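You operate a simulated robot arm through the tools that you are given. There is no shell and no other tool.

You are at the controls of a simulated robot arm. One attempt, no reset.

## Task
Switch the humidifier on at the wall, knob to LOW, night light on.
Fine: wall switch first; the light is the white switch on the humidifier; finish with one press of the MIST button.

Only the result counts: the job must be done as asked and must still hold three seconds after the hand-in. Knocking over, shifting, dropping, spilling or breaking anything else fails it.

## Robot
A 6-joint arm with a two-finger gripper, fixed in place. Base frame: the origin is on the floor under the middle of its stand, x ahead of it, y to its left, z up. Lengths are in m, angles in rad, forces in N, time in s.
It reaches about 1.572 m from its shoulder. Its first joint turns from -2.897 to 2.897 rad. Payload 2.45 kg.
The TCP is the grasp point between the finger pads, 0.02 m short of the fingertips. In the tool frame z runs along the fingers and y along their closing line. The gripper opens to 0.14 m; its body begins 0.168 m behind the TCP.
Orientation is that of the tool frame in the base frame, as [roll, pitch, yaw] about the fixed x, y, z axes, in that order (R = Rz(yaw) Ry(pitch) Rx(roll)). With the fingers straight down and closing along the base's y, the tool's x points along the base's -x, its y along +y and its z along -z.

## Interface
- The arm moves only by the tool send_rows. Its argument "rows" is one flat list of numbers, 7 for each row, row after row: the shift along the tool's x, y, z in m, then the turn, a rotation vector about the tool's x, y, z in rad, then the closure in counts, from 0 (fully open) to 255 (shut). In form: [x, y, z, rx, ry, rz, claw, x, y, z, rx, ry, rz, claw, ...]. A call has 1 to 20 rows; each row shifts and turns the commanded pose from where the row before left it, along the tool's axes as they then stand. Rows are played at 5 a second. More than 0.05 m and 0.15 rad between two rows, or a gripper value outside its range, and nothing of the call is played. A pose out of reach is approached as far as the arm can. The call stops where the force on the tool passes 40 N (or 10 N more than at its start, if that is more) or the arm is blocked; 0.2 s more then pass. The fingers move at their own pace (about 0.045 m/s each) and stop on an object; they squeeze with about 30 N. The grip force told is the motor's: it shows also when the fingers shut on nothing. Time passes only in rows, and 0.2 s behind the last, so rows that do not move let the fingers close. It gives the time, the measured TCP pose, the force on the tool (base axes), the opening and the grip force at its end, in the units of the frame above (readings bear some noise), with the torque about the TCP (base axes, N m) and any sound that the robot's microphone picked up.
- Cameras (640 x 400 px; columns grow to the right, rows downward): "scene" is fixed at [0.2193, -0.4989, 1.2863]; the picture's right is [0.98, -0.21, 0.00], its down [-0.07, -0.34, -0.94] and it looks along [0.20, 0.92, -0.34] (base axes); focal length 310 px, centre (320, 200). "wrist" rides on the gripper at [0.078, 0.011, -0.209] in the tool frame; the picture's right is [-0.14, 0.99, 0.00], its down [-0.92, -0.13, -0.37] and it looks along [-0.36, -0.05, 0.93] (tool axes); focal length 280 px, centre (320, 200). There is no depth. A picture from a camera that has moved, and an enlarged one, comes with that camera's place and axes in the base frame and with its lens.
- get_image(camera): a new picture of that camera. It takes no simulated time.
- zoom(camera, box): a new picture of the part [left, top, right, bottom] of that camera's present view, enlarged. It takes no simulated time.
- finish_job(): hands the job in; it is judged then, once.

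Places have to be worked out from the pictures, the camera data and where the tool is seen. Open the gripper and draw the arm clear of the work before you hand the job in, unless the task says otherwise.

The tools are called after "Request:" as a command line: name --argument value ..., lists and objects as JSON in quotes. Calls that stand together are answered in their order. send_rows: Moves the arm, as the interface text tells. Its arguments: {"type":"object","properties":{"rows":{"type":"array","items":{"type":"number"}}},"required":["rows"]} The other tools are called the same way: get_image (camera) takes a picture; zoom (camera, box) takes an enlarged picture of a part of a camera's view; finish_job () hands the job in.

At the start:

```text
t: 0.0
tool_pos: [0.7669, 0.4701, 1.0136]
tool_rot: [3.141, -0.001, 3.141]
contact_force: [-0.1, 0.4, -0.5]
torque: [0.01, 0.0, -0.03]
opening: 0.1402
gripper_force: 0.1
```

scene: 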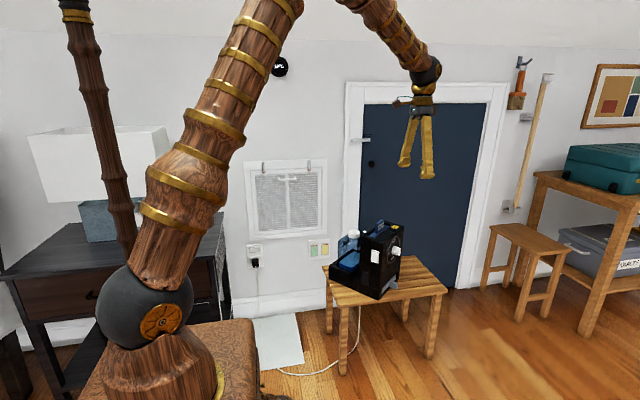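
wrist: 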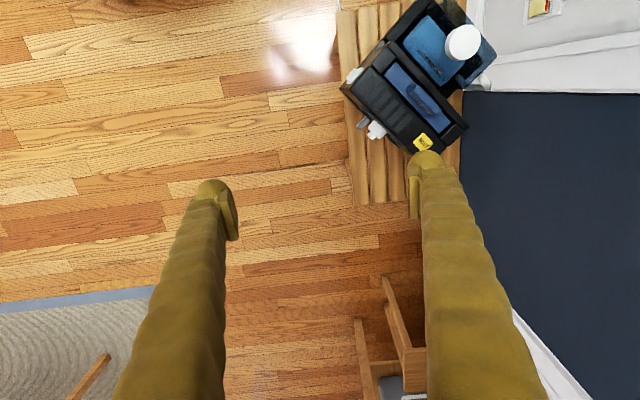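

I begin by looking closely at the humidifier and the wall switches; I see a dark humidifier on a stool and wall plates behind it.

Request:
zoom --camera "scene" --box '[310, 210, 430, 310]'

Request:
zoom --camera "scene" --box '[235, 225, 345, 295]'

Request:
zoom --camera "wrist" --box '[320, 0, 520, 160]'

```text
4.00 times, centred on (370, 260) of scene
camera zoom: at [0.2193, -0.4989, 1.2863], right [0.98, -0.21, 0.0], down [-0.07, -0.34, -0.94], along [0.2, 0.92, -0.34], focal length 1242 px, centre (120, -40)
```

zoom: 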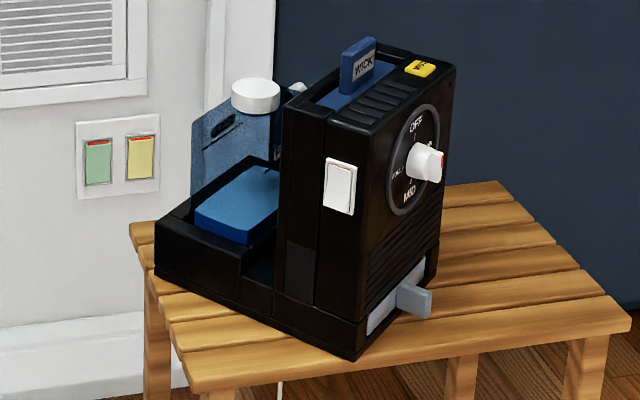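

```text
5.71 times, centred on (290, 260) of scene
camera zoom: at [0.2193, -0.4989, 1.2863], right [0.98, -0.21, 0.0], down [-0.07, -0.34, -0.94], along [0.2, 0.92, -0.34], focal length 1774 px, centre (491, -143)
```

zoom: 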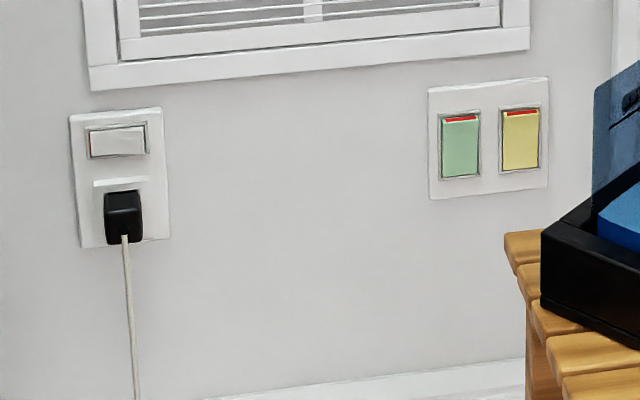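

```text
2.50 times, centred on (420, 80) of wrist
camera zoom: at [0.6889, 0.4815, 1.2211], right [0.14, 0.99, 0.0], down [0.92, -0.13, 0.37], along [0.36, -0.05, -0.93], focal length 701 px, centre (70, 500)
```

zoom: 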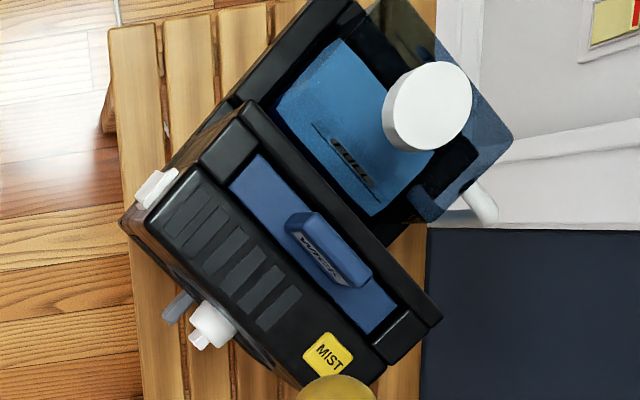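

The plug with the white cord sits under a sideways rocker on the left plate, so that is probably the humidifier's wall switch. I zoom further to read the rocker states, the knob markings and the cord path.

Request:
zoom --camera "scene" --box '[244, 240, 268, 255]'

Request:
zoom --camera "scene" --box '[368, 225, 408, 265]'

Request:
zoom --camera "scene" --box '[230, 240, 390, 390]'

Request:
zoom --camera "scene" --box '[302, 235, 334, 262]'

Request:
zoom --camera "scene" --box '[480, 180, 540, 220]'

Request:
zoom --camera "wrist" --box '[330, 60, 400, 150]'

```text
16.00 times, centred on (256, 248) of scene
camera zoom: at [0.2193, -0.4989, 1.2863], right [0.98, -0.21, 0.0], down [-0.07, -0.34, -0.94], along [0.2, 0.92, -0.34], focal length 4966 px, centre (1344, -560)
```

zoom: 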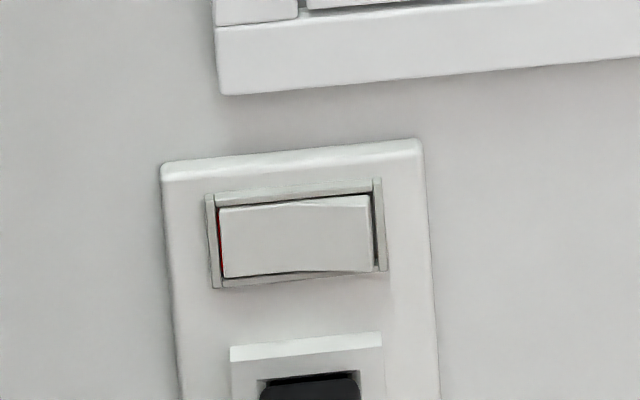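

```text
10.00 times, centred on (388, 245) of scene
camera zoom: at [0.2193, -0.4989, 1.2863], right [0.98, -0.21, 0.0], down [-0.07, -0.34, -0.94], along [0.2, 0.92, -0.34], focal length 3104 px, centre (-360, -250)
```

zoom: 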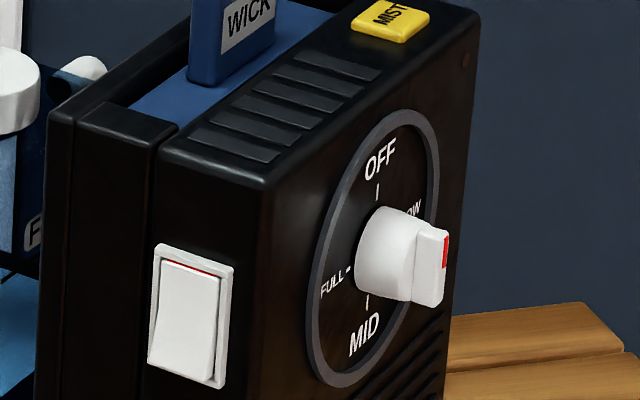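

```text
2.67 times, centred on (310, 315) of scene
camera zoom: at [0.2193, -0.4989, 1.2863], right [0.98, -0.21, 0.0], down [-0.07, -0.34, -0.94], along [0.2, 0.92, -0.34], focal length 828 px, centre (347, -107)
```

zoom: 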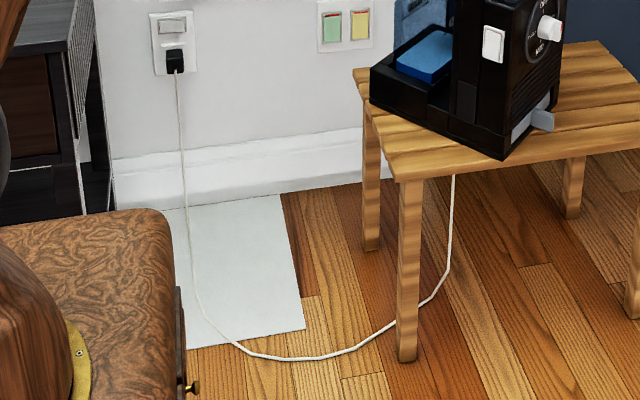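

```text
14.81 times, centred on (318, 248) of scene
camera zoom: at [0.2193, -0.4989, 1.2863], right [0.98, -0.21, 0.0], down [-0.07, -0.34, -0.94], along [0.2, 0.92, -0.34], focal length 4599 px, centre (350, -518)
```

zoom: 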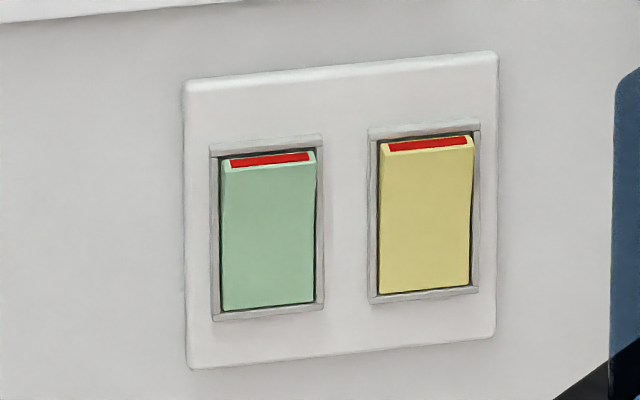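

```text
10.00 times, centred on (510, 200) of scene
camera zoom: at [0.2193, -0.4989, 1.2863], right [0.98, -0.21, 0.0], down [-0.07, -0.34, -0.94], along [0.2, 0.92, -0.34], focal length 3104 px, centre (-1580, 200)
```

zoom: 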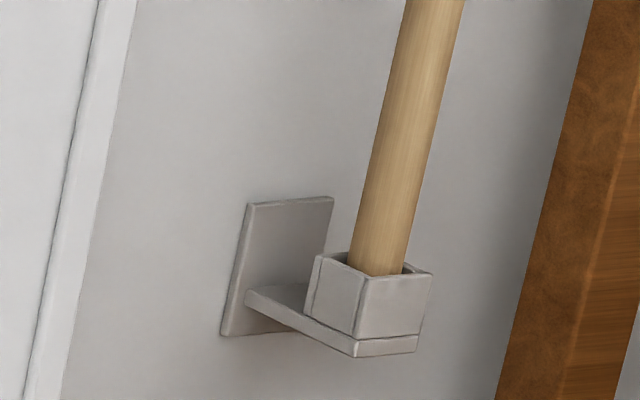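

```text
4.44 times, centred on (365, 105) of wrist
camera zoom: at [0.6889, 0.4815, 1.2211], right [0.14, 0.99, 0.0], down [0.92, -0.13, 0.37], along [0.36, -0.05, -0.93], focal length 1246 px, centre (120, 622)
```

zoom: 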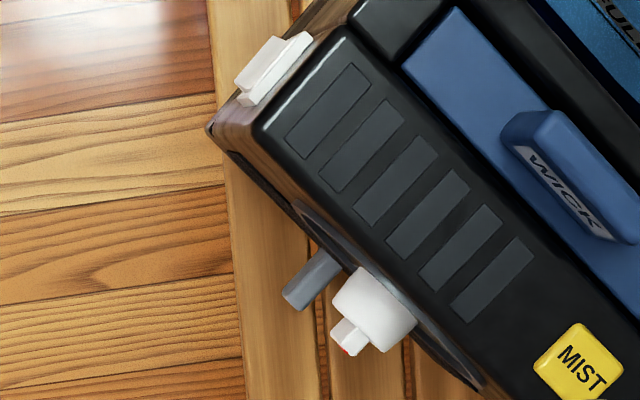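

The cord runs from the left outlet's plug to the stool, so the sideways rocker above that plug is the wall switch. Next I look at the gripper's finger shape and the lamp/dresser clearance.

Request:
zoom --camera "scene" --box '[380, 50, 460, 190]'

Request:
zoom --camera "scene" --box '[0, 100, 260, 330]'

```text
2.86 times, centred on (420, 120) of scene
camera zoom: at [0.2193, -0.4989, 1.2863], right [0.98, -0.21, 0.0], down [-0.07, -0.34, -0.94], along [0.2, 0.92, -0.34], focal length 887 px, centre (34, 429)
```

zoom: 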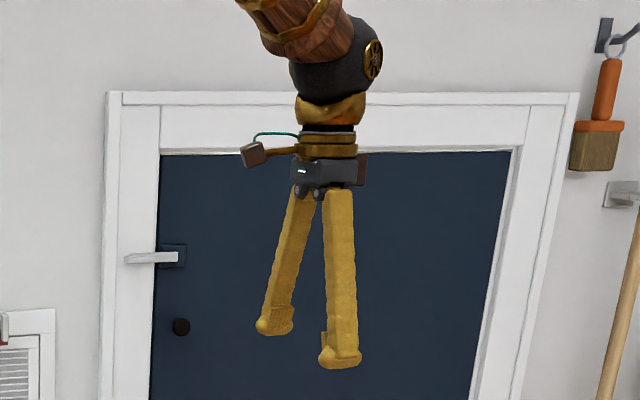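

```text
1.74 times, centred on (130, 215) of scene
camera zoom: at [0.2193, -0.4989, 1.2863], right [0.98, -0.21, 0.0], down [-0.07, -0.34, -0.94], along [0.2, 0.92, -0.34], focal length 540 px, centre (650, 174)
```

zoom: 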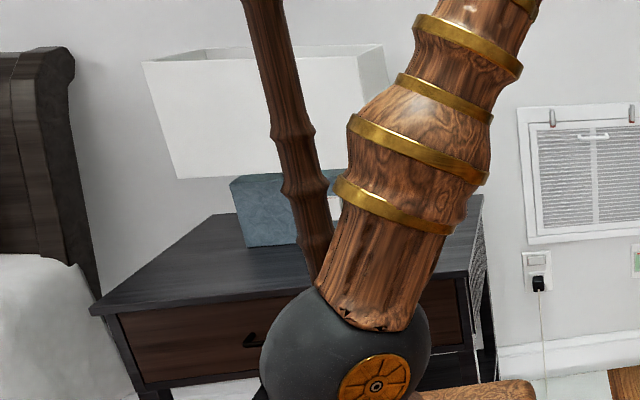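

I check the fingertip geometry in the wrist view to know how wide the pressing tip is.

Request:
zoom --camera "wrist" --box '[160, 120, 480, 320]'

Request:
zoom --camera "scene" --box '[405, 130, 445, 185]'

```text
2.00 times, centred on (320, 220) of wrist
camera zoom: at [0.6889, 0.4815, 1.2211], right [0.14, 0.99, 0.0], down [0.92, -0.13, 0.37], along [0.36, -0.05, -0.93], focal length 561 px, centre (320, 160)
```

zoom: 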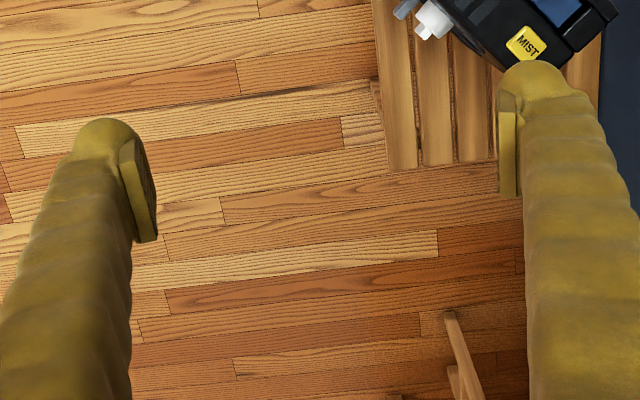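

```text
7.27 times, centred on (425, 158) of scene
camera zoom: at [0.2193, -0.4989, 1.2863], right [0.98, -0.21, 0.0], down [-0.07, -0.34, -0.94], along [0.2, 0.92, -0.34], focal length 2258 px, centre (-444, 509)
```

zoom: 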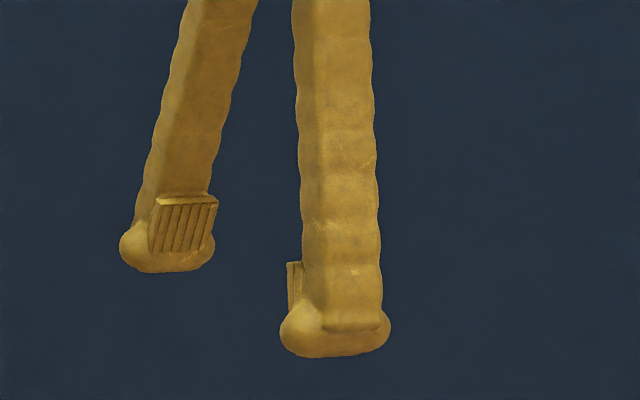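

The fingertips are rounded capsules about 3 cm thick, so single-finger pressing looks best. I move first to a free spot at about (0.35, 0.70, 0.90), still pointing down.

Request:
send_rows --rows '[0.0417, 0.023, 0.011, 0, 0, 0, 0, 0.0417, 0.023, 0.011, 0, 0, 0, 0, 0.0417, 0.023, 0.011, 0, 0, 0, 0, 0.0417, 0.023, 0.011, 0, 0, 0, 0, 0.0417, 0.023, 0.011, 0, 0, 0, 0, 0.0417, 0.023, 0.011, 0, 0, 0, 0, 0.0417, 0.023, 0.011, 0, 0, 0, 0, 0.0417, 0.023, 0.011, 0, 0, 0, 0, 0.0417, 0.023, 0.011, 0, 0, 0, 0, 0.0417, 0.023, 0.011, 0, 0, 0, 0]'

Request:
get_image --camera "scene"

Request:
get_image --camera "wrist"

```text
t: 2.2
tool_pos: [0.351, 0.6987, 0.9]
tool_rot: [3.142, 0.0, -3.14]
contact_force: [-0.1, -0.1, 0.7]
torque: [0.02, -0.01, 0.0]
opening: 0.14
gripper_force: 0.1
```

```text
taken
```

scene: 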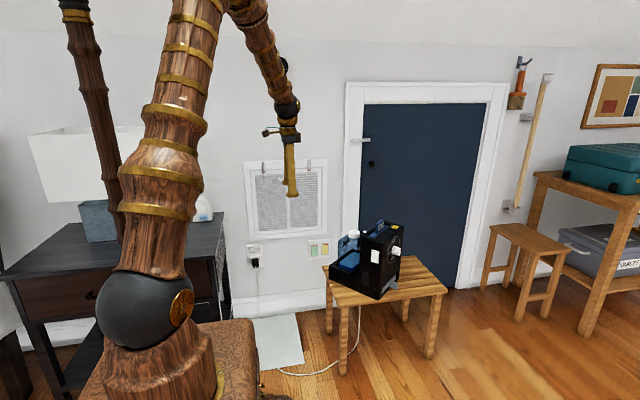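

```text
taken
camera wrist: at [0.2724, 0.7095, 1.1078], right [0.14, 0.99, 0.0], down [0.92, -0.13, 0.37], along [0.37, -0.05, -0.93], focal length 280 px, centre (320, 200)
```

wrist: 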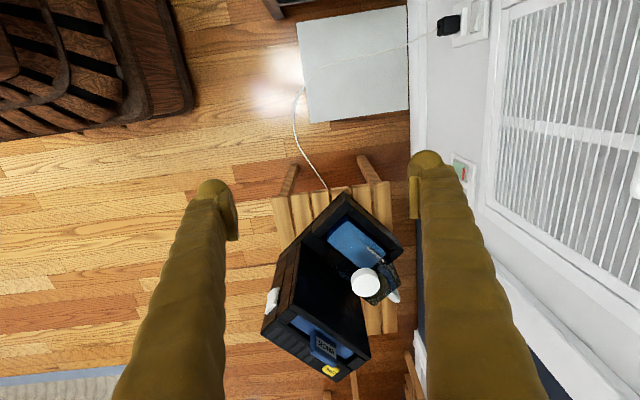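

Reached as planned with no contact. Now I rotate the tool to point at the wall (+y), camera on top.

Request:
send_rows --rows '[0, 0, 0, -0.0864, 0.0864, 0.0864, 0, 0, 0, 0, -0.0864, 0.0864, 0.0864, 0, 0, 0, 0, -0.0864, 0.0864, 0.0864, 0, 0, 0, 0, -0.0864, 0.0864, 0.0864, 0, 0, 0, 0, -0.0864, 0.0864, 0.0864, 0, 0, 0, 0, -0.0864, 0.0864, 0.0864, 0, 0, 0, 0, -0.0864, 0.0864, 0.0864, 0]'

Request:
get_image --camera "scene"

```text
t: 3.8
tool_pos: [0.3496, 0.7002, 0.9032]
tool_rot: [2.676, -0.729, 2.677]
contact_force: [-0.1, -0.2, 0.2]
torque: [-0.04, 0.0, -0.01]
opening: 0.1398
gripper_force: 0.1
```

```text
taken
```

scene: 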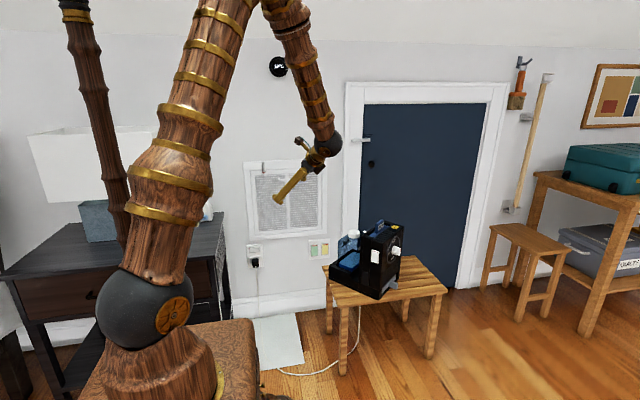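

The turn proceeds smoothly, so I finish the remaining half of the rotation.

Request:
send_rows --rows '[0, 0, 0, -0.0864, 0.0864, 0.0864, 0, 0, 0, 0, -0.0864, 0.0864, 0.0864, 0, 0, 0, 0, -0.0864, 0.0864, 0.0864, 0, 0, 0, 0, -0.0864, 0.0864, 0.0864, 0, 0, 0, 0, -0.0864, 0.0864, 0.0864, 0, 0, 0, 0, -0.0864, 0.0864, 0.0864, 0, 0, 0, 0, -0.0864, 0.0864, 0.0864, 0]'

Request:
get_image --camera "scene"

Request:
get_image --camera "wrist"

```text
t: 5.4
tool_pos: [0.3502, 0.7002, 0.9027]
tool_rot: [-0.673, -1.569, -0.899]
contact_force: [0.3, -0.7, -0.4]
torque: [0.01, -0.01, 0.03]
opening: 0.1399
gripper_force: 0.0
```

```text
taken
```

scene: 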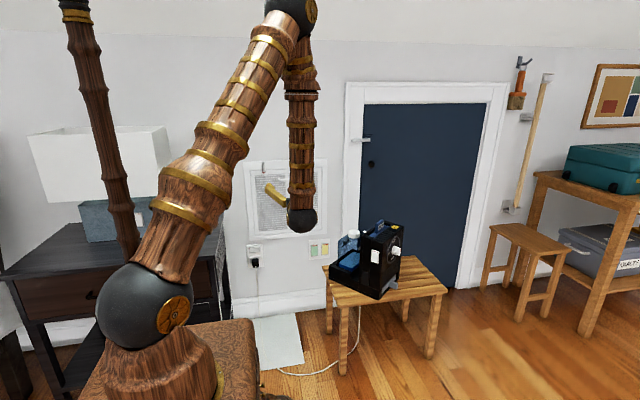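

```text
taken
camera wrist: at [0.3606, 0.491, 0.9804], right [0.99, 0.0, -0.14], down [-0.13, -0.37, -0.92], along [-0.05, 0.93, -0.36], focal length 280 px, centre (320, 200)
```

wrist: 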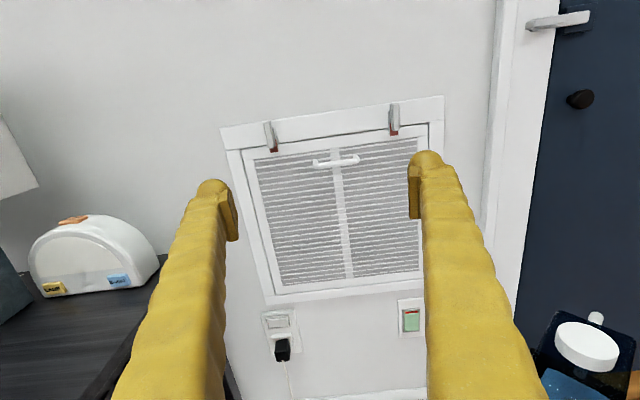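

The tool points at the wall now. Triangulating both views puts the outlet rocker at about (0.181, 1.032, 0.457); I descend to about (0.22, 0.75, 0.65) for a closer look.

Request:
send_rows --rows '[-0.0417, -0.0217, 0.0083, 0, 0, 0, 0, -0.0417, -0.0217, 0.0083, 0, 0, 0, 0, -0.0417, -0.0217, 0.0083, 0, 0, 0, 0, -0.0417, -0.0217, 0.0083, 0, 0, 0, 0, -0.0417, -0.0217, 0.0083, 0, 0, 0, 0, -0.0417, -0.0217, 0.0083, 0, 0, 0, 0]'

Request:
get_image --camera "scene"

Request:
get_image --camera "wrist"

```text
t: 6.8
tool_pos: [0.2203, 0.7493, 0.6536]
tool_rot: [-0.166, -1.568, -1.405]
contact_force: [0.9, -0.5, 0.5]
torque: [-0.02, -0.05, 0.02]
opening: 0.1399
gripper_force: 0.1
```

```text
taken
```

scene: 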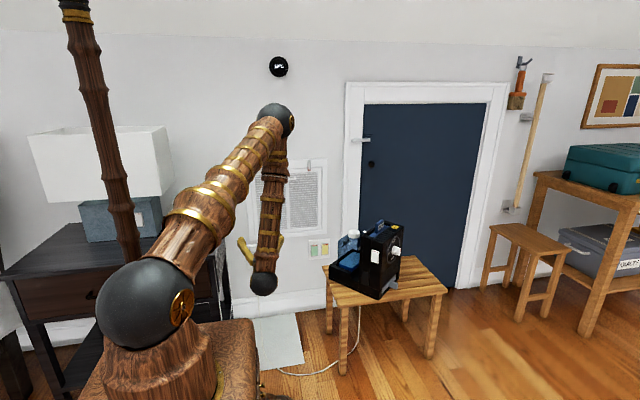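

```text
taken
camera wrist: at [0.2305, 0.5416, 0.7304], right [0.99, 0.0, -0.14], down [-0.13, -0.37, -0.92], along [-0.05, 0.93, -0.36], focal length 280 px, centre (320, 200)
```

wrist: 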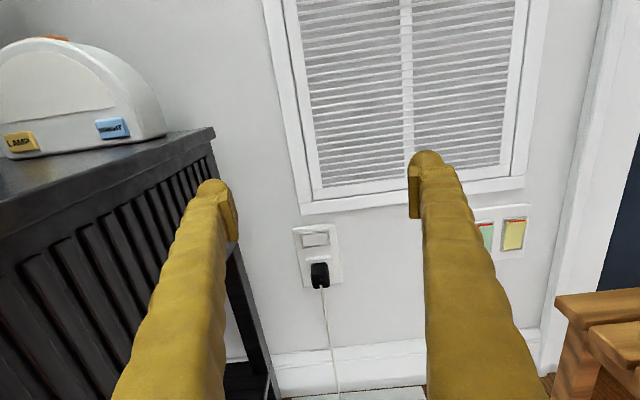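

I see the outlet rocker between the fingers; I zoom in to judge which end is proud.

Request:
zoom --camera "wrist" --box '[284, 215, 348, 295]'

Request:
zoom --camera "wrist" --box '[460, 195, 540, 265]'

```text
5.00 times, centred on (316, 255) of wrist
camera zoom: at [0.2305, 0.5416, 0.7304], right [0.99, 0.0, -0.14], down [-0.13, -0.37, -0.92], along [-0.05, 0.93, -0.36], focal length 1402 px, centre (340, -75)
```

zoom: 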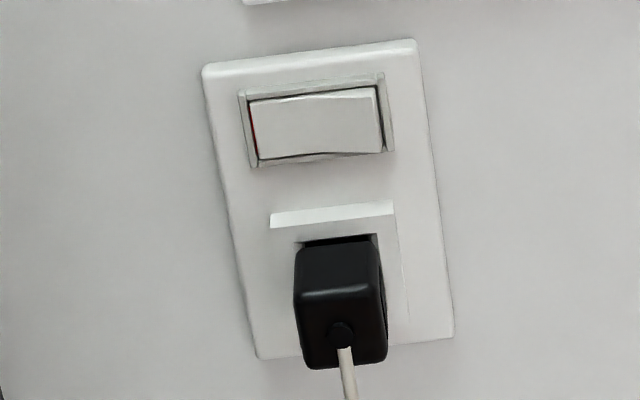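

```text
5.71 times, centred on (500, 230) of wrist
camera zoom: at [0.2305, 0.5416, 0.7304], right [0.99, 0.0, -0.14], down [-0.13, -0.37, -0.92], along [-0.05, 0.93, -0.36], focal length 1602 px, centre (-709, 29)
```

zoom: 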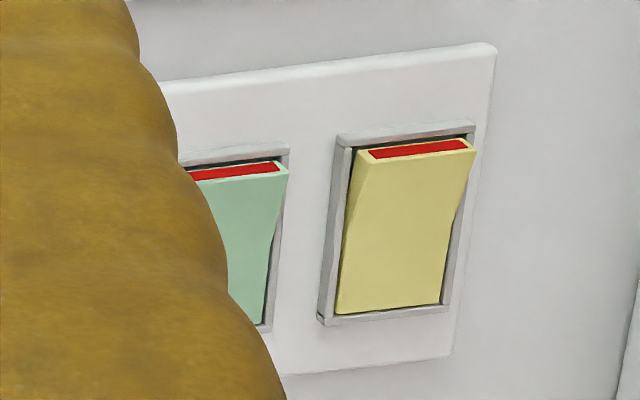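

The rocker's right end stands proud and the red left end is pressed in (off), so I must press the right end at about x=0.200, z=0.458. I close the fingers and move in front of it so the left finger lines up with that end.

Request:
send_rows --rows '[-0.0391, 0.0003, 0.03, 0, 0, 0, 255, -0.0391, 0.0003, 0.03, 0, 0, 0, 255, -0.0391, 0.0003, 0.03, 0, 0, 0, 255, -0.0391, 0.0003, 0.03, 0, 0, 0, 255, -0.0391, 0.0003, 0.03, 0, 0, 0, 255, 0, 0, 0, 0, 0, 0, 255, 0, 0, 0, 0, 0, 0, 255, 0, 0, 0, 0, 0, 0, 255, 0, 0, 0, 0, 0, 0, 255]'

Request:
get_image --camera "scene"

Request:
get_image --camera "wrist"

Request:
zoom --camera "scene" --box '[220, 220, 300, 270]'

```text
t: 8.8
tool_pos: [0.2229, 0.8971, 0.4594]
tool_rot: [2.332, -1.571, 2.379]
contact_force: [-0.3, 1.5, 0.4]
torque: [0.01, 0.01, 0.0]
opening: 0.0
gripper_force: 29.9
```

```text
taken
```

scene: 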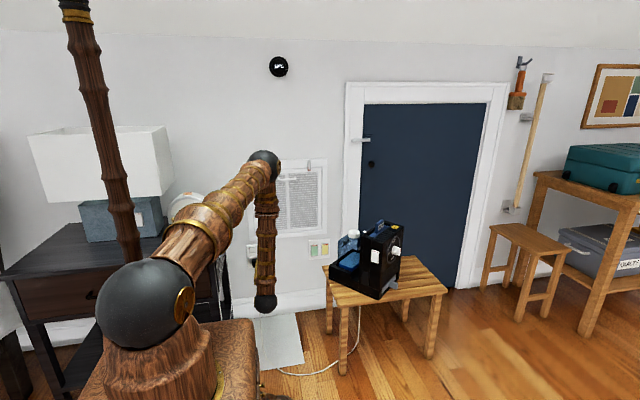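

```text
taken
camera wrist: at [0.2327, 0.6884, 0.5361], right [0.99, 0.0, -0.14], down [-0.13, -0.37, -0.92], along [-0.05, 0.93, -0.36], focal length 280 px, centre (320, 200)
```

wrist: 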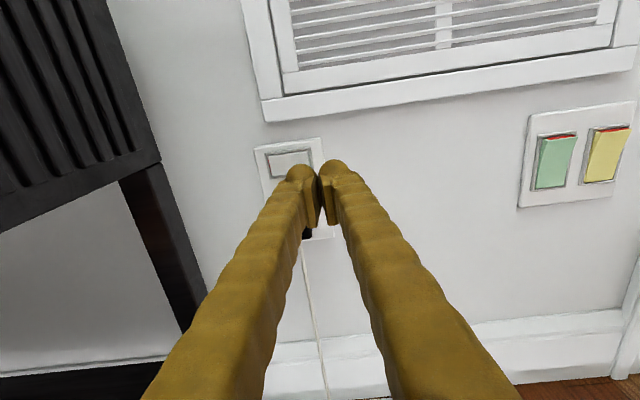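

```text
8.00 times, centred on (260, 245) of scene
camera zoom: at [0.2193, -0.4989, 1.2863], right [0.98, -0.21, 0.0], down [-0.07, -0.34, -0.94], along [0.2, 0.92, -0.34], focal length 2483 px, centre (800, -160)
```

zoom: 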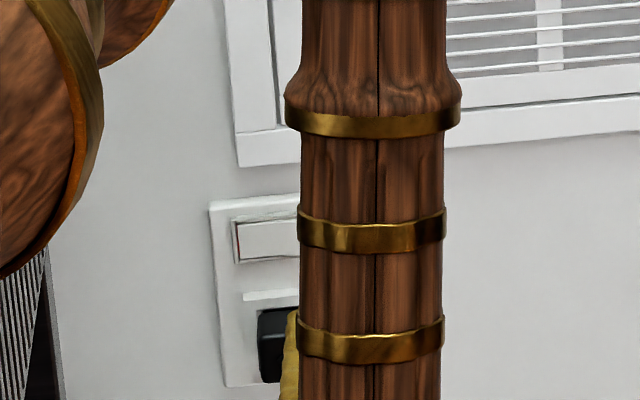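

The fingers are closed with tip centers about ±0.016 m from the TCP. I zoom in to check the alignment with the rocker before pressing.

Request:
zoom --camera "wrist" --box '[245, 125, 365, 215]'

```text
4.44 times, centred on (305, 170) of wrist
camera zoom: at [0.2327, 0.6884, 0.5361], right [0.99, 0.0, -0.14], down [-0.13, -0.37, -0.92], along [-0.05, 0.93, -0.36], focal length 1246 px, centre (387, 333)
```

zoom: 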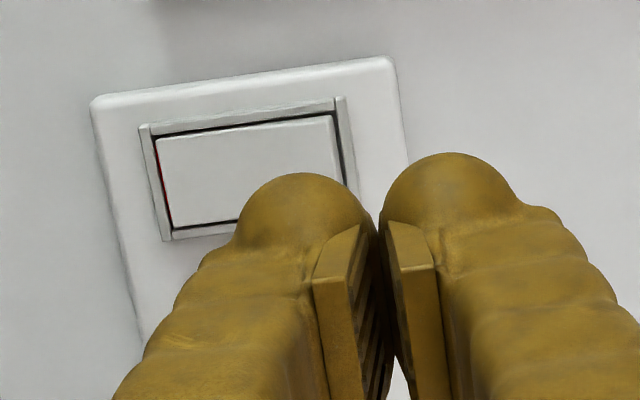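

Rocker spans x≈0.157–0.208 at z≈0.457; I shift 7 mm left and advance to about 2–3 cm short of it.

Request:
send_rows --rows '[-0.002, -0.007, 0.03, 0, 0, 0, 255, 0, 0, 0.03, 0, 0, 0, 255, 0, 0, 0.02, 0, 0, 0, 255, 0, 0, 0, 0, 0, 0, 255]'

Request:
zoom --camera "wrist" --box '[245, 105, 385, 205]'

```text
t: 9.8
tool_pos: [0.216, 0.9803, 0.4558]
tool_rot: [-1.187, -1.57, -0.383]
contact_force: [0.6, -0.1, 0.5]
torque: [0.01, 0.0, 0.03]
opening: 0.0
gripper_force: 29.2
```

```text
4.00 times, centred on (315, 155) of wrist
camera zoom: at [0.2257, 0.772, 0.5328], right [0.99, 0.0, -0.14], down [-0.13, -0.37, -0.92], along [-0.05, 0.93, -0.36], focal length 1122 px, centre (340, 380)
```

zoom: 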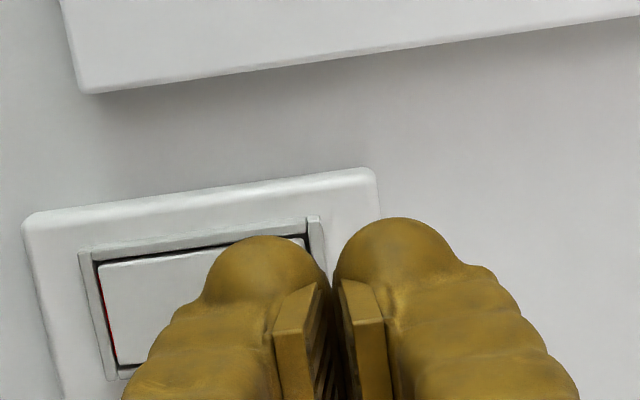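

Aligned with the rocker's right end. I now press forward in small steps watching force and sound.

Request:
send_rows --rows '[0, 0, 0.005, 0, 0, 0, 255, 0, 0, 0.005, 0, 0, 0, 255, 0, 0, 0.005, 0, 0, 0, 255]'

```text
t: 10.6
tool_pos: [0.2147, 0.9955, 0.4551]
tool_rot: [2.533, -1.569, 2.18]
contact_force: [0.4, -0.2, -0.1]
torque: [0.04, -0.02, -0.01]
opening: 0.0
gripper_force: 29.4
```

No contact yet with the tip at about y=1.015; I continue in 3 mm steps.

Request:
send_rows --rows '[0, 0, 0.003, 0, 0, 0, 255, 0, 0, 0.003, 0, 0, 0, 255, 0, 0, 0.003, 0, 0, 0, 255]'

Request:
zoom --camera "wrist" --box '[245, 105, 385, 205]'

```text
t: 11.4
tool_pos: [0.2147, 1.0045, 0.4557]
tool_rot: [2.027, -1.571, 2.689]
contact_force: [-0.3, -1.1, -0.4]
torque: [0.0, 0.0, 0.0]
opening: 0.0002
gripper_force: 29.1
```

```text
4.00 times, centred on (315, 155) of wrist
camera zoom: at [0.226, 0.7958, 0.5321], right [0.99, 0.0, -0.14], down [-0.13, -0.37, -0.92], along [-0.05, 0.93, -0.36], focal length 1122 px, centre (340, 380)
```

zoom: 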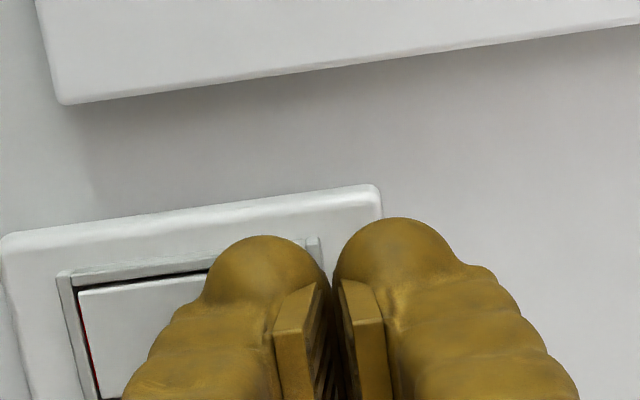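

The tip is about to touch. I continue with two more 3 mm steps.

Request:
send_rows --rows '[0, 0, 0.003, 0, 0, 0, 255, 0, 0, 0.003, 0, 0, 0, 255]'

Request:
zoom --camera "wrist" --box '[245, 105, 385, 205]'

```text
t: 12.0
tool_pos: [0.2144, 1.0097, 0.4565]
tool_rot: [-0.358, -1.571, -1.208]
contact_force: [-0.5, -0.7, -0.3]
torque: [0.03, 0.01, 0.0]
opening: 0.0
gripper_force: 29.5
```

```text
4.00 times, centred on (315, 155) of wrist
camera zoom: at [0.2265, 0.8014, 0.5331], right [0.99, 0.0, -0.14], down [-0.13, -0.37, -0.92], along [-0.05, 0.93, -0.36], focal length 1122 px, centre (340, 380)
```

zoom: 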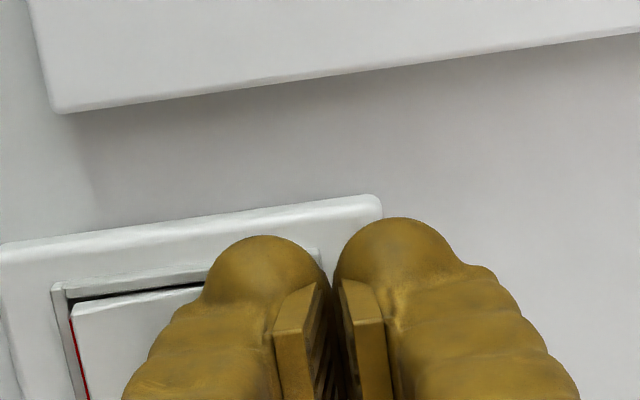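

The left end seems to begin lifting with low force. I keep pressing in small steps.

Request:
send_rows --rows '[0, 0, 0.003, 0, 0, 0, 255, 0, 0, 0.002, 0, 0, 0, 255]'

Request:
zoom --camera "wrist" --box '[245, 105, 385, 205]'

Request:
zoom --camera "scene" --box '[368, 215, 408, 265]'

```text
t: 12.5
tool_pos: [0.2145, 1.0117, 0.4567]
tool_rot: [-0.745, -1.568, -0.82]
contact_force: [0.0, -15.8, 6.3]
torque: [0.14, 0.02, 0.19]
opening: 0.0
gripper_force: 29.6
stopped in row 2: the force on the tool passed its limit at 49 N (the readings are from after the stop); the commanded pose is now the measured one
```

```text
4.00 times, centred on (315, 155) of wrist
camera zoom: at [0.2268, 0.8034, 0.5326], right [0.99, 0.01, -0.14], down [-0.13, -0.37, -0.92], along [-0.06, 0.93, -0.36], focal length 1122 px, centre (340, 380)
```

zoom: 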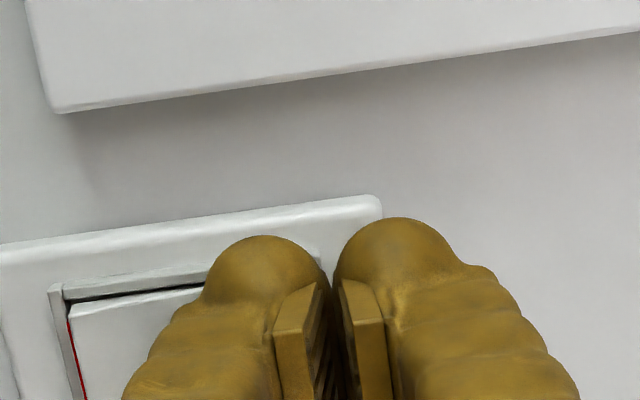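

```text
8.00 times, centred on (388, 240) of scene
camera zoom: at [0.2193, -0.4989, 1.2863], right [0.98, -0.21, 0.0], down [-0.07, -0.34, -0.94], along [0.2, 0.92, -0.34], focal length 2483 px, centre (-224, -120)
```

zoom: 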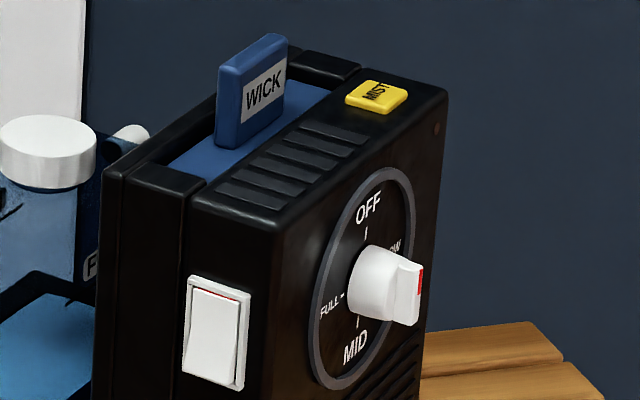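

The press hit something hard (49 N) and stopped. I back away 6 cm to see the rocker's state.

Request:
send_rows --rows '[0, 0, -0.02, 0, 0, 0, 255, 0, 0, -0.04, 0, 0, 0, 255, 0, 0, -0.04, 0, 0, 0, 255]'

Request:
zoom --camera "wrist" --box '[245, 105, 385, 205]'

Request:
zoom --camera "scene" --box '[240, 235, 272, 255]'

```text
t: 13.3
tool_pos: [0.2157, 0.9126, 0.4548]
tool_rot: [-0.884, -1.57, -0.683]
contact_force: [-0.1, 0.8, 0.2]
torque: [0.0, 0.01, -0.05]
opening: 0.0
gripper_force: 30.0
```

```text
4.00 times, centred on (315, 155) of wrist
camera zoom: at [0.2272, 0.7028, 0.5305], right [0.99, 0.01, -0.14], down [-0.13, -0.37, -0.92], along [-0.06, 0.93, -0.36], focal length 1122 px, centre (340, 380)
```

zoom: 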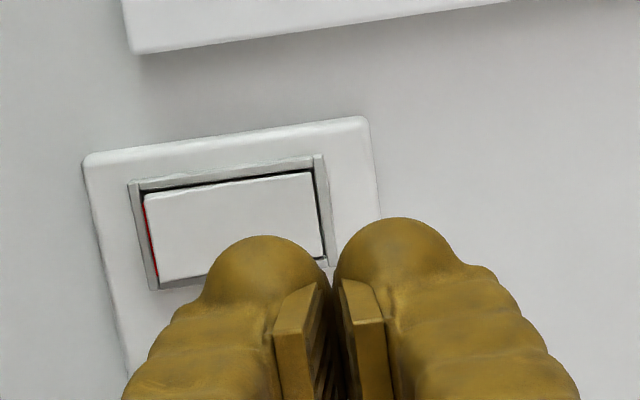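

```text
16.00 times, centred on (256, 245) of scene
camera zoom: at [0.2193, -0.4989, 1.2863], right [0.98, -0.21, 0.0], down [-0.07, -0.34, -0.94], along [0.2, 0.92, -0.34], focal length 4966 px, centre (1344, -520)
```

zoom: 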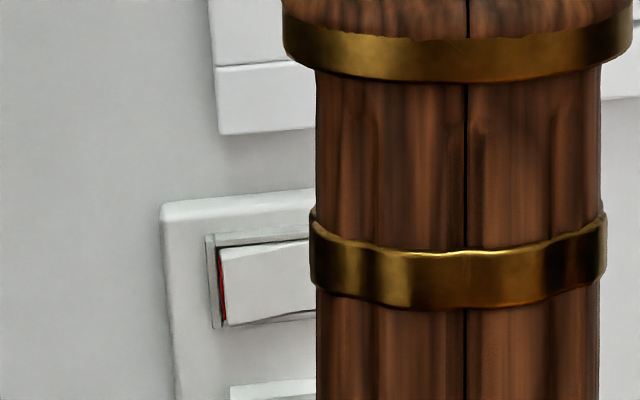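

The rocker's left end now appears proud with its red strip showing, so it seems to have flipped. I zoom on it and on the humidifier's indicator dot to confirm power.

Request:
zoom --camera "wrist" --box '[262, 135, 332, 185]'

Request:
zoom --camera "scene" --box '[385, 220, 409, 240]'

Request:
zoom --camera "scene" --box '[365, 240, 389, 265]'

```text
8.00 times, centred on (297, 160) of wrist
camera zoom: at [0.2272, 0.7028, 0.5305], right [0.99, 0.01, -0.14], down [-0.13, -0.37, -0.92], along [-0.06, 0.93, -0.36], focal length 2243 px, centre (504, 520)
```

zoom: 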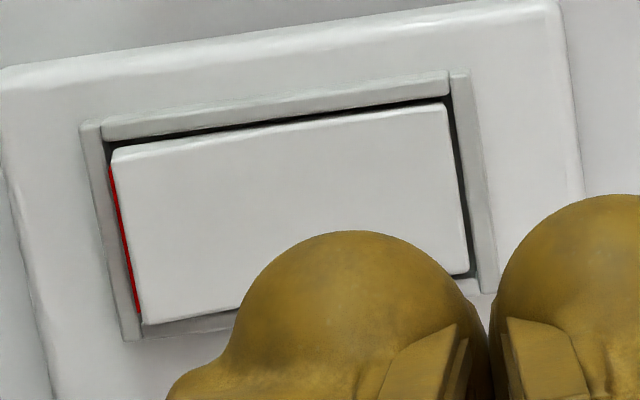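

```text
16.00 times, centred on (397, 230) of scene
camera zoom: at [0.2193, -0.4989, 1.2863], right [0.98, -0.21, 0.0], down [-0.07, -0.34, -0.94], along [0.2, 0.92, -0.34], focal length 4966 px, centre (-912, -280)
```

zoom: 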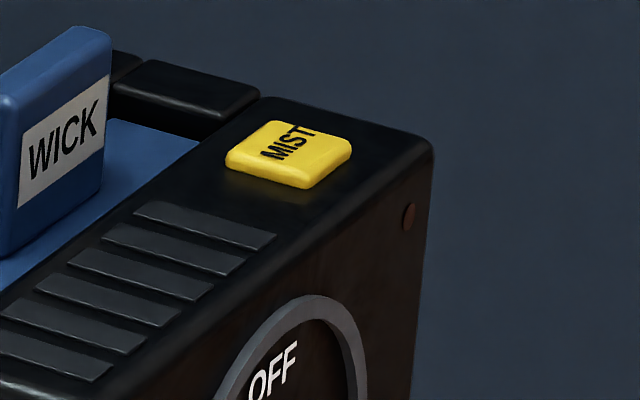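

```text
16.00 times, centred on (377, 252) of scene
camera zoom: at [0.2193, -0.4989, 1.2863], right [0.98, -0.21, 0.0], down [-0.07, -0.34, -0.94], along [0.2, 0.92, -0.34], focal length 4966 px, centre (-592, -640)
```

zoom: 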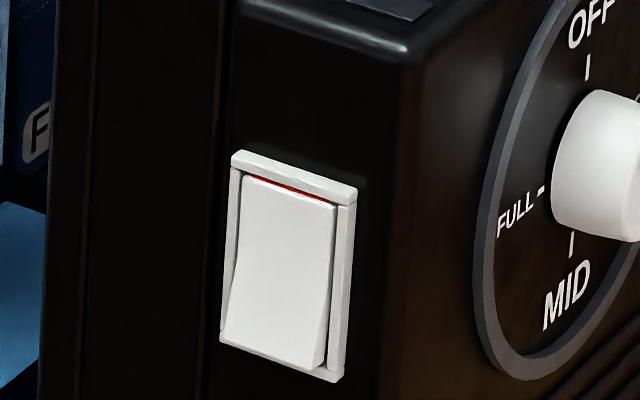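

To compare with the earlier picture, I retreat to the same viewpoint as before (TCP ≈ 0.220, 0.749, 0.654).

Request:
send_rows --rows '[0.0, 0.0, -0.045, 0, 0, 0, 255, 0.04, 0, -0.025, 0, 0, 0, 255, 0.04, 0.001, -0.025, 0, 0, 0, 255, 0.04, 0.001, -0.025, 0, 0, 0, 255, 0.04, 0.001, -0.025, 0, 0, 0, 255, 0.039, 0.001, -0.018, 0, 0, 0, 255, 0, 0, 0, 0, 0, 0, 255]'

Request:
get_image --camera "wrist"

Request:
zoom --camera "wrist" --box '[284, 215, 348, 295]'

```text
t: 14.9
tool_pos: [0.2207, 0.7497, 0.6543]
tool_rot: [-0.948, -1.569, -0.618]
contact_force: [0.3, 0.3, 0.2]
torque: [0.0, -0.01, -0.01]
opening: 0.0
gripper_force: 29.4
```

```text
taken
camera wrist: at [0.2326, 0.542, 0.7315], right [0.99, 0.01, -0.14], down [-0.13, -0.37, -0.92], along [-0.06, 0.93, -0.36], focal length 280 px, centre (320, 200)
```

wrist: 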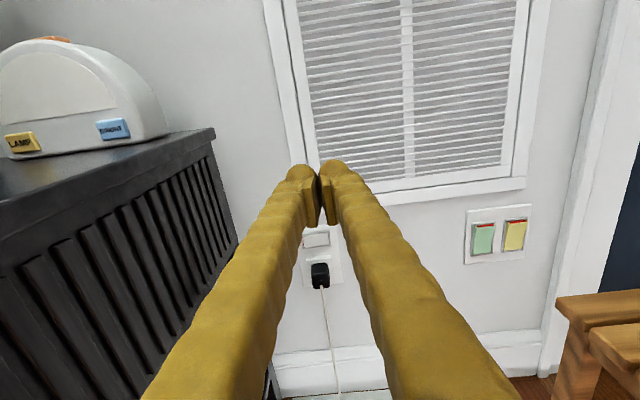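

```text
5.00 times, centred on (316, 255) of wrist
camera zoom: at [0.2326, 0.542, 0.7315], right [0.99, 0.01, -0.14], down [-0.13, -0.37, -0.92], along [-0.06, 0.93, -0.36], focal length 1402 px, centre (340, -75)
```

zoom: 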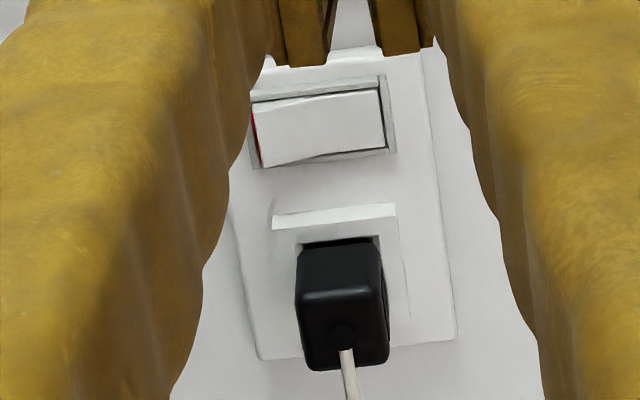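

Compared with the earlier view, the rocker has clearly flipped: the left (red) end is now proud and the right end sunk. Next I lift away and move toward the humidifier's front, with knob estimated at about (0.79, 0.576, 0.626), its face pointing along (0.57, -0.82).

Request:
send_rows --rows '[0.03, 0.033, -0.01, 0, 0, 0, 255, 0.03, 0.033, -0.01, 0, 0, 0, 255, 0.03, 0.033, -0.01, 0, 0, 0, 255, 0.03, 0.033, -0.01, 0, 0, 0, 255, 0.03, 0.033, -0.01, 0, 0, 0, 255, 0.03, 0.033, -0.01, 0, 0, 0, 255, 0.03, 0.033, -0.01, 0, 0, 0, 255, 0.03, 0.033, -0.01, 0, 0, 0, 255, 0.03, 0.033, -0.01, 0, 0, 0, 255, 0.03, 0.033, -0.01, 0, 0, 0, 255, 0, 0, 0, 0.122, 0, 0, 255, 0, 0, 0, 0.122, 0, 0, 255, 0, 0, 0, 0.122, 0, 0, 255, 0, 0, 0, 0.122, 0, 0, 255, 0, 0, 0, 0.122, 0, 0, 255]'

Request:
get_image --camera "scene"

Request:
get_image --camera "wrist"

```text
t: 18.1
tool_pos: [0.5518, 0.6503, 0.9552]
tool_rot: [2.559, -1.57, 2.77]
contact_force: [-0.6, -0.1, 0.1]
torque: [-0.01, -0.03, 0.01]
opening: 0.0002
gripper_force: 29.8
```

```text
taken
```

scene: 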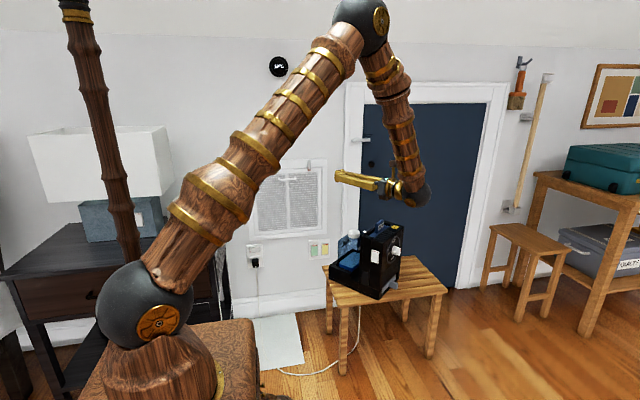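

```text
taken
camera wrist: at [0.6813, 0.486, 1.0308], right [0.81, 0.57, -0.14], down [0.11, -0.37, -0.92], along [-0.58, 0.73, -0.36], focal length 280 px, centre (320, 200)
```

wrist: 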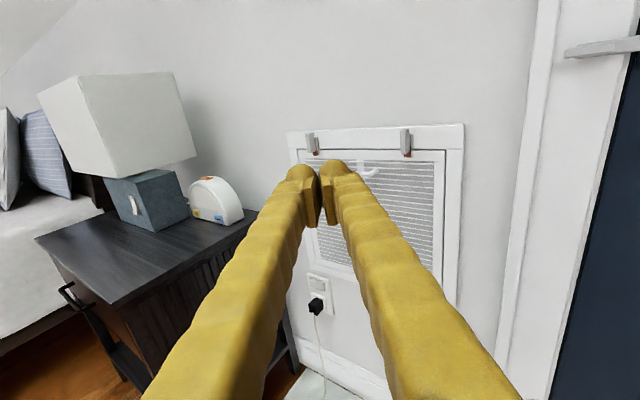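

The arm is configured as expected. I move back out in front of the humidifier to about (0.93, 0.38) at height 0.95, then lower to about 0.72 while opening the gripper.

Request:
send_rows --rows '[0, 0.0155, -0.0438, 0, 0, 0, 255, 0, 0.0155, -0.0438, 0, 0, 0, 255, 0, 0.0155, -0.0438, 0, 0, 0, 255, 0, 0.0155, -0.0438, 0, 0, 0, 255, 0, 0.0155, -0.0438, 0, 0, 0, 255, 0, 0.0155, -0.0438, 0, 0, 0, 255, 0, 0.0155, -0.0438, 0, 0, 0, 255, 0, 0.0155, -0.0438, 0, 0, 0, 255, 0, 0.0155, -0.0438, 0, 0, 0, 255, 0, 0.0155, -0.0438, 0, 0, 0, 255]'

Request:
get_image --camera "scene"

Request:
get_image --camera "wrist"

```text
t: 20.3
tool_pos: [0.9306, 0.3808, 0.9547]
tool_rot: [0.633, -1.57, -1.588]
contact_force: [0.0, -0.3, 0.1]
torque: [-0.01, -0.02, 0.01]
opening: 0.0
gripper_force: 29.5
```

```text
taken
```

scene: 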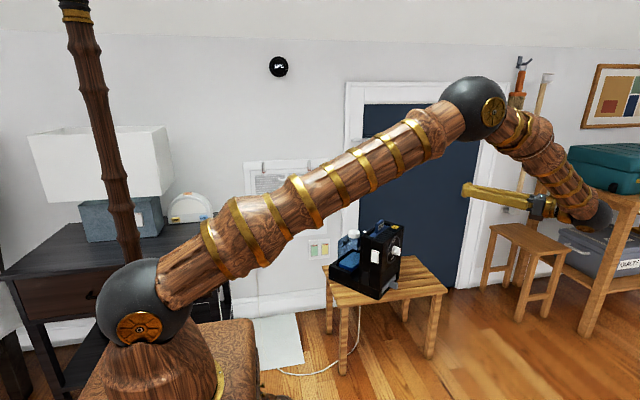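

```text
taken
camera wrist: at [1.0593, 0.2175, 1.0321], right [0.81, 0.57, -0.14], down [0.11, -0.37, -0.92], along [-0.58, 0.73, -0.36], focal length 280 px, centre (320, 200)
```

wrist: 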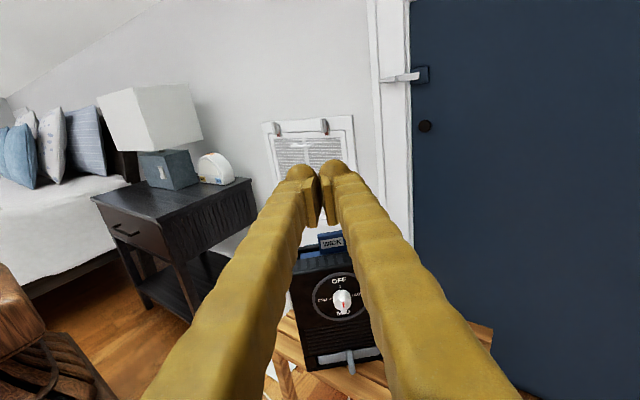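

The knob face is visible between the fingers. I zoom to read the pointer direction.

Request:
zoom --camera "wrist" --box '[285, 225, 395, 375]'

Request:
zoom --camera "wrist" --box '[315, 270, 371, 325]'

```text
2.67 times, centred on (340, 300) of wrist
camera zoom: at [1.0593, 0.2175, 1.0321], right [0.81, 0.57, -0.14], down [0.11, -0.37, -0.92], along [-0.58, 0.73, -0.36], focal length 748 px, centre (267, -67)
```

zoom: 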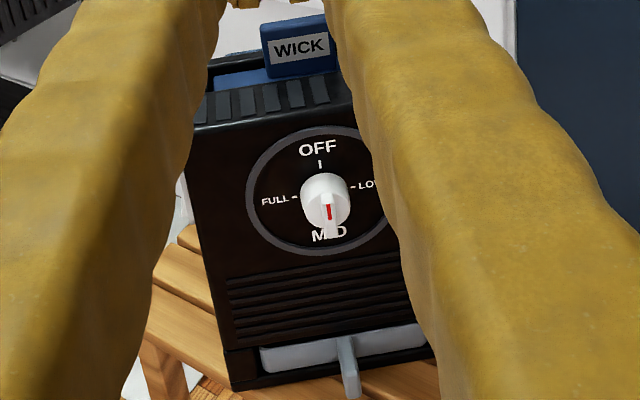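

```text
7.27 times, centred on (343, 298) of wrist
camera zoom: at [1.0593, 0.2175, 1.0321], right [0.81, 0.57, -0.14], down [0.11, -0.37, -0.92], along [-0.58, 0.73, -0.36], focal length 2039 px, centre (153, -509)
```

zoom: 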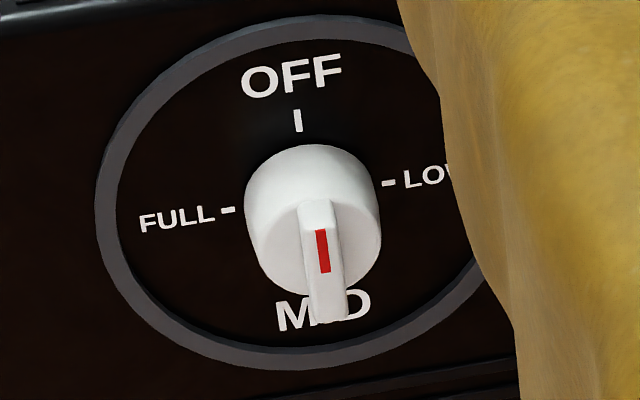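

The red mark is on the blade's upper half: the knob is at OFF, with LOW a quarter turn clockwise. I lower to z≈0.70 and open the gripper for a better frontal look.

Request:
send_rows --rows '[-0.042, 0, 0, 0, 0, 0, 0, -0.042, 0, 0, 0, 0, 0, 0, -0.042, 0, 0, 0, 0, 0, 0, -0.042, 0, 0, 0, 0, 0, 0, -0.042, 0, 0, 0, 0, 0, 0, -0.042, 0, 0, 0, 0, 0, 0, 0, 0, 0, 0, 0, 0, 0, 0, 0, 0, 0, 0, 0, 0]'

Request:
get_image --camera "wrist"

Request:
get_image --camera "scene"

```text
t: 22.1
tool_pos: [0.9296, 0.3831, 0.7009]
tool_rot: [-0.376, -1.57, -0.58]
contact_force: [0.1, 0.4, 0.0]
torque: [0.02, -0.02, 0.0]
opening: 0.1401
gripper_force: 0.2
```

```text
taken
camera wrist: at [1.0599, 0.2192, 0.7769], right [0.81, 0.57, -0.14], down [0.11, -0.37, -0.92], along [-0.58, 0.73, -0.36], focal length 280 px, centre (320, 200)
```

wrist: 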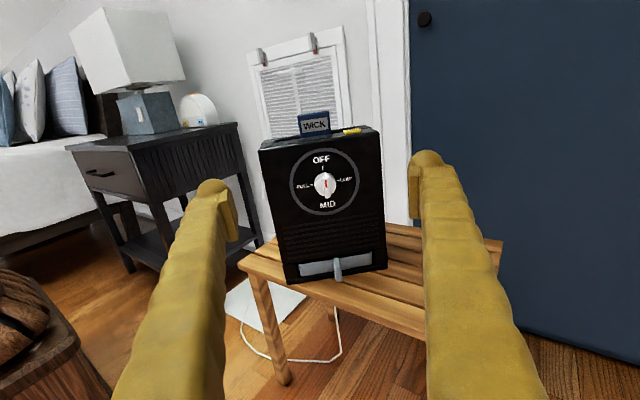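

```text
taken
```

scene: 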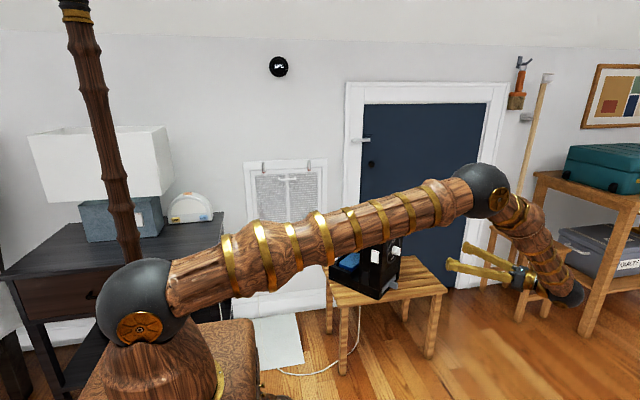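

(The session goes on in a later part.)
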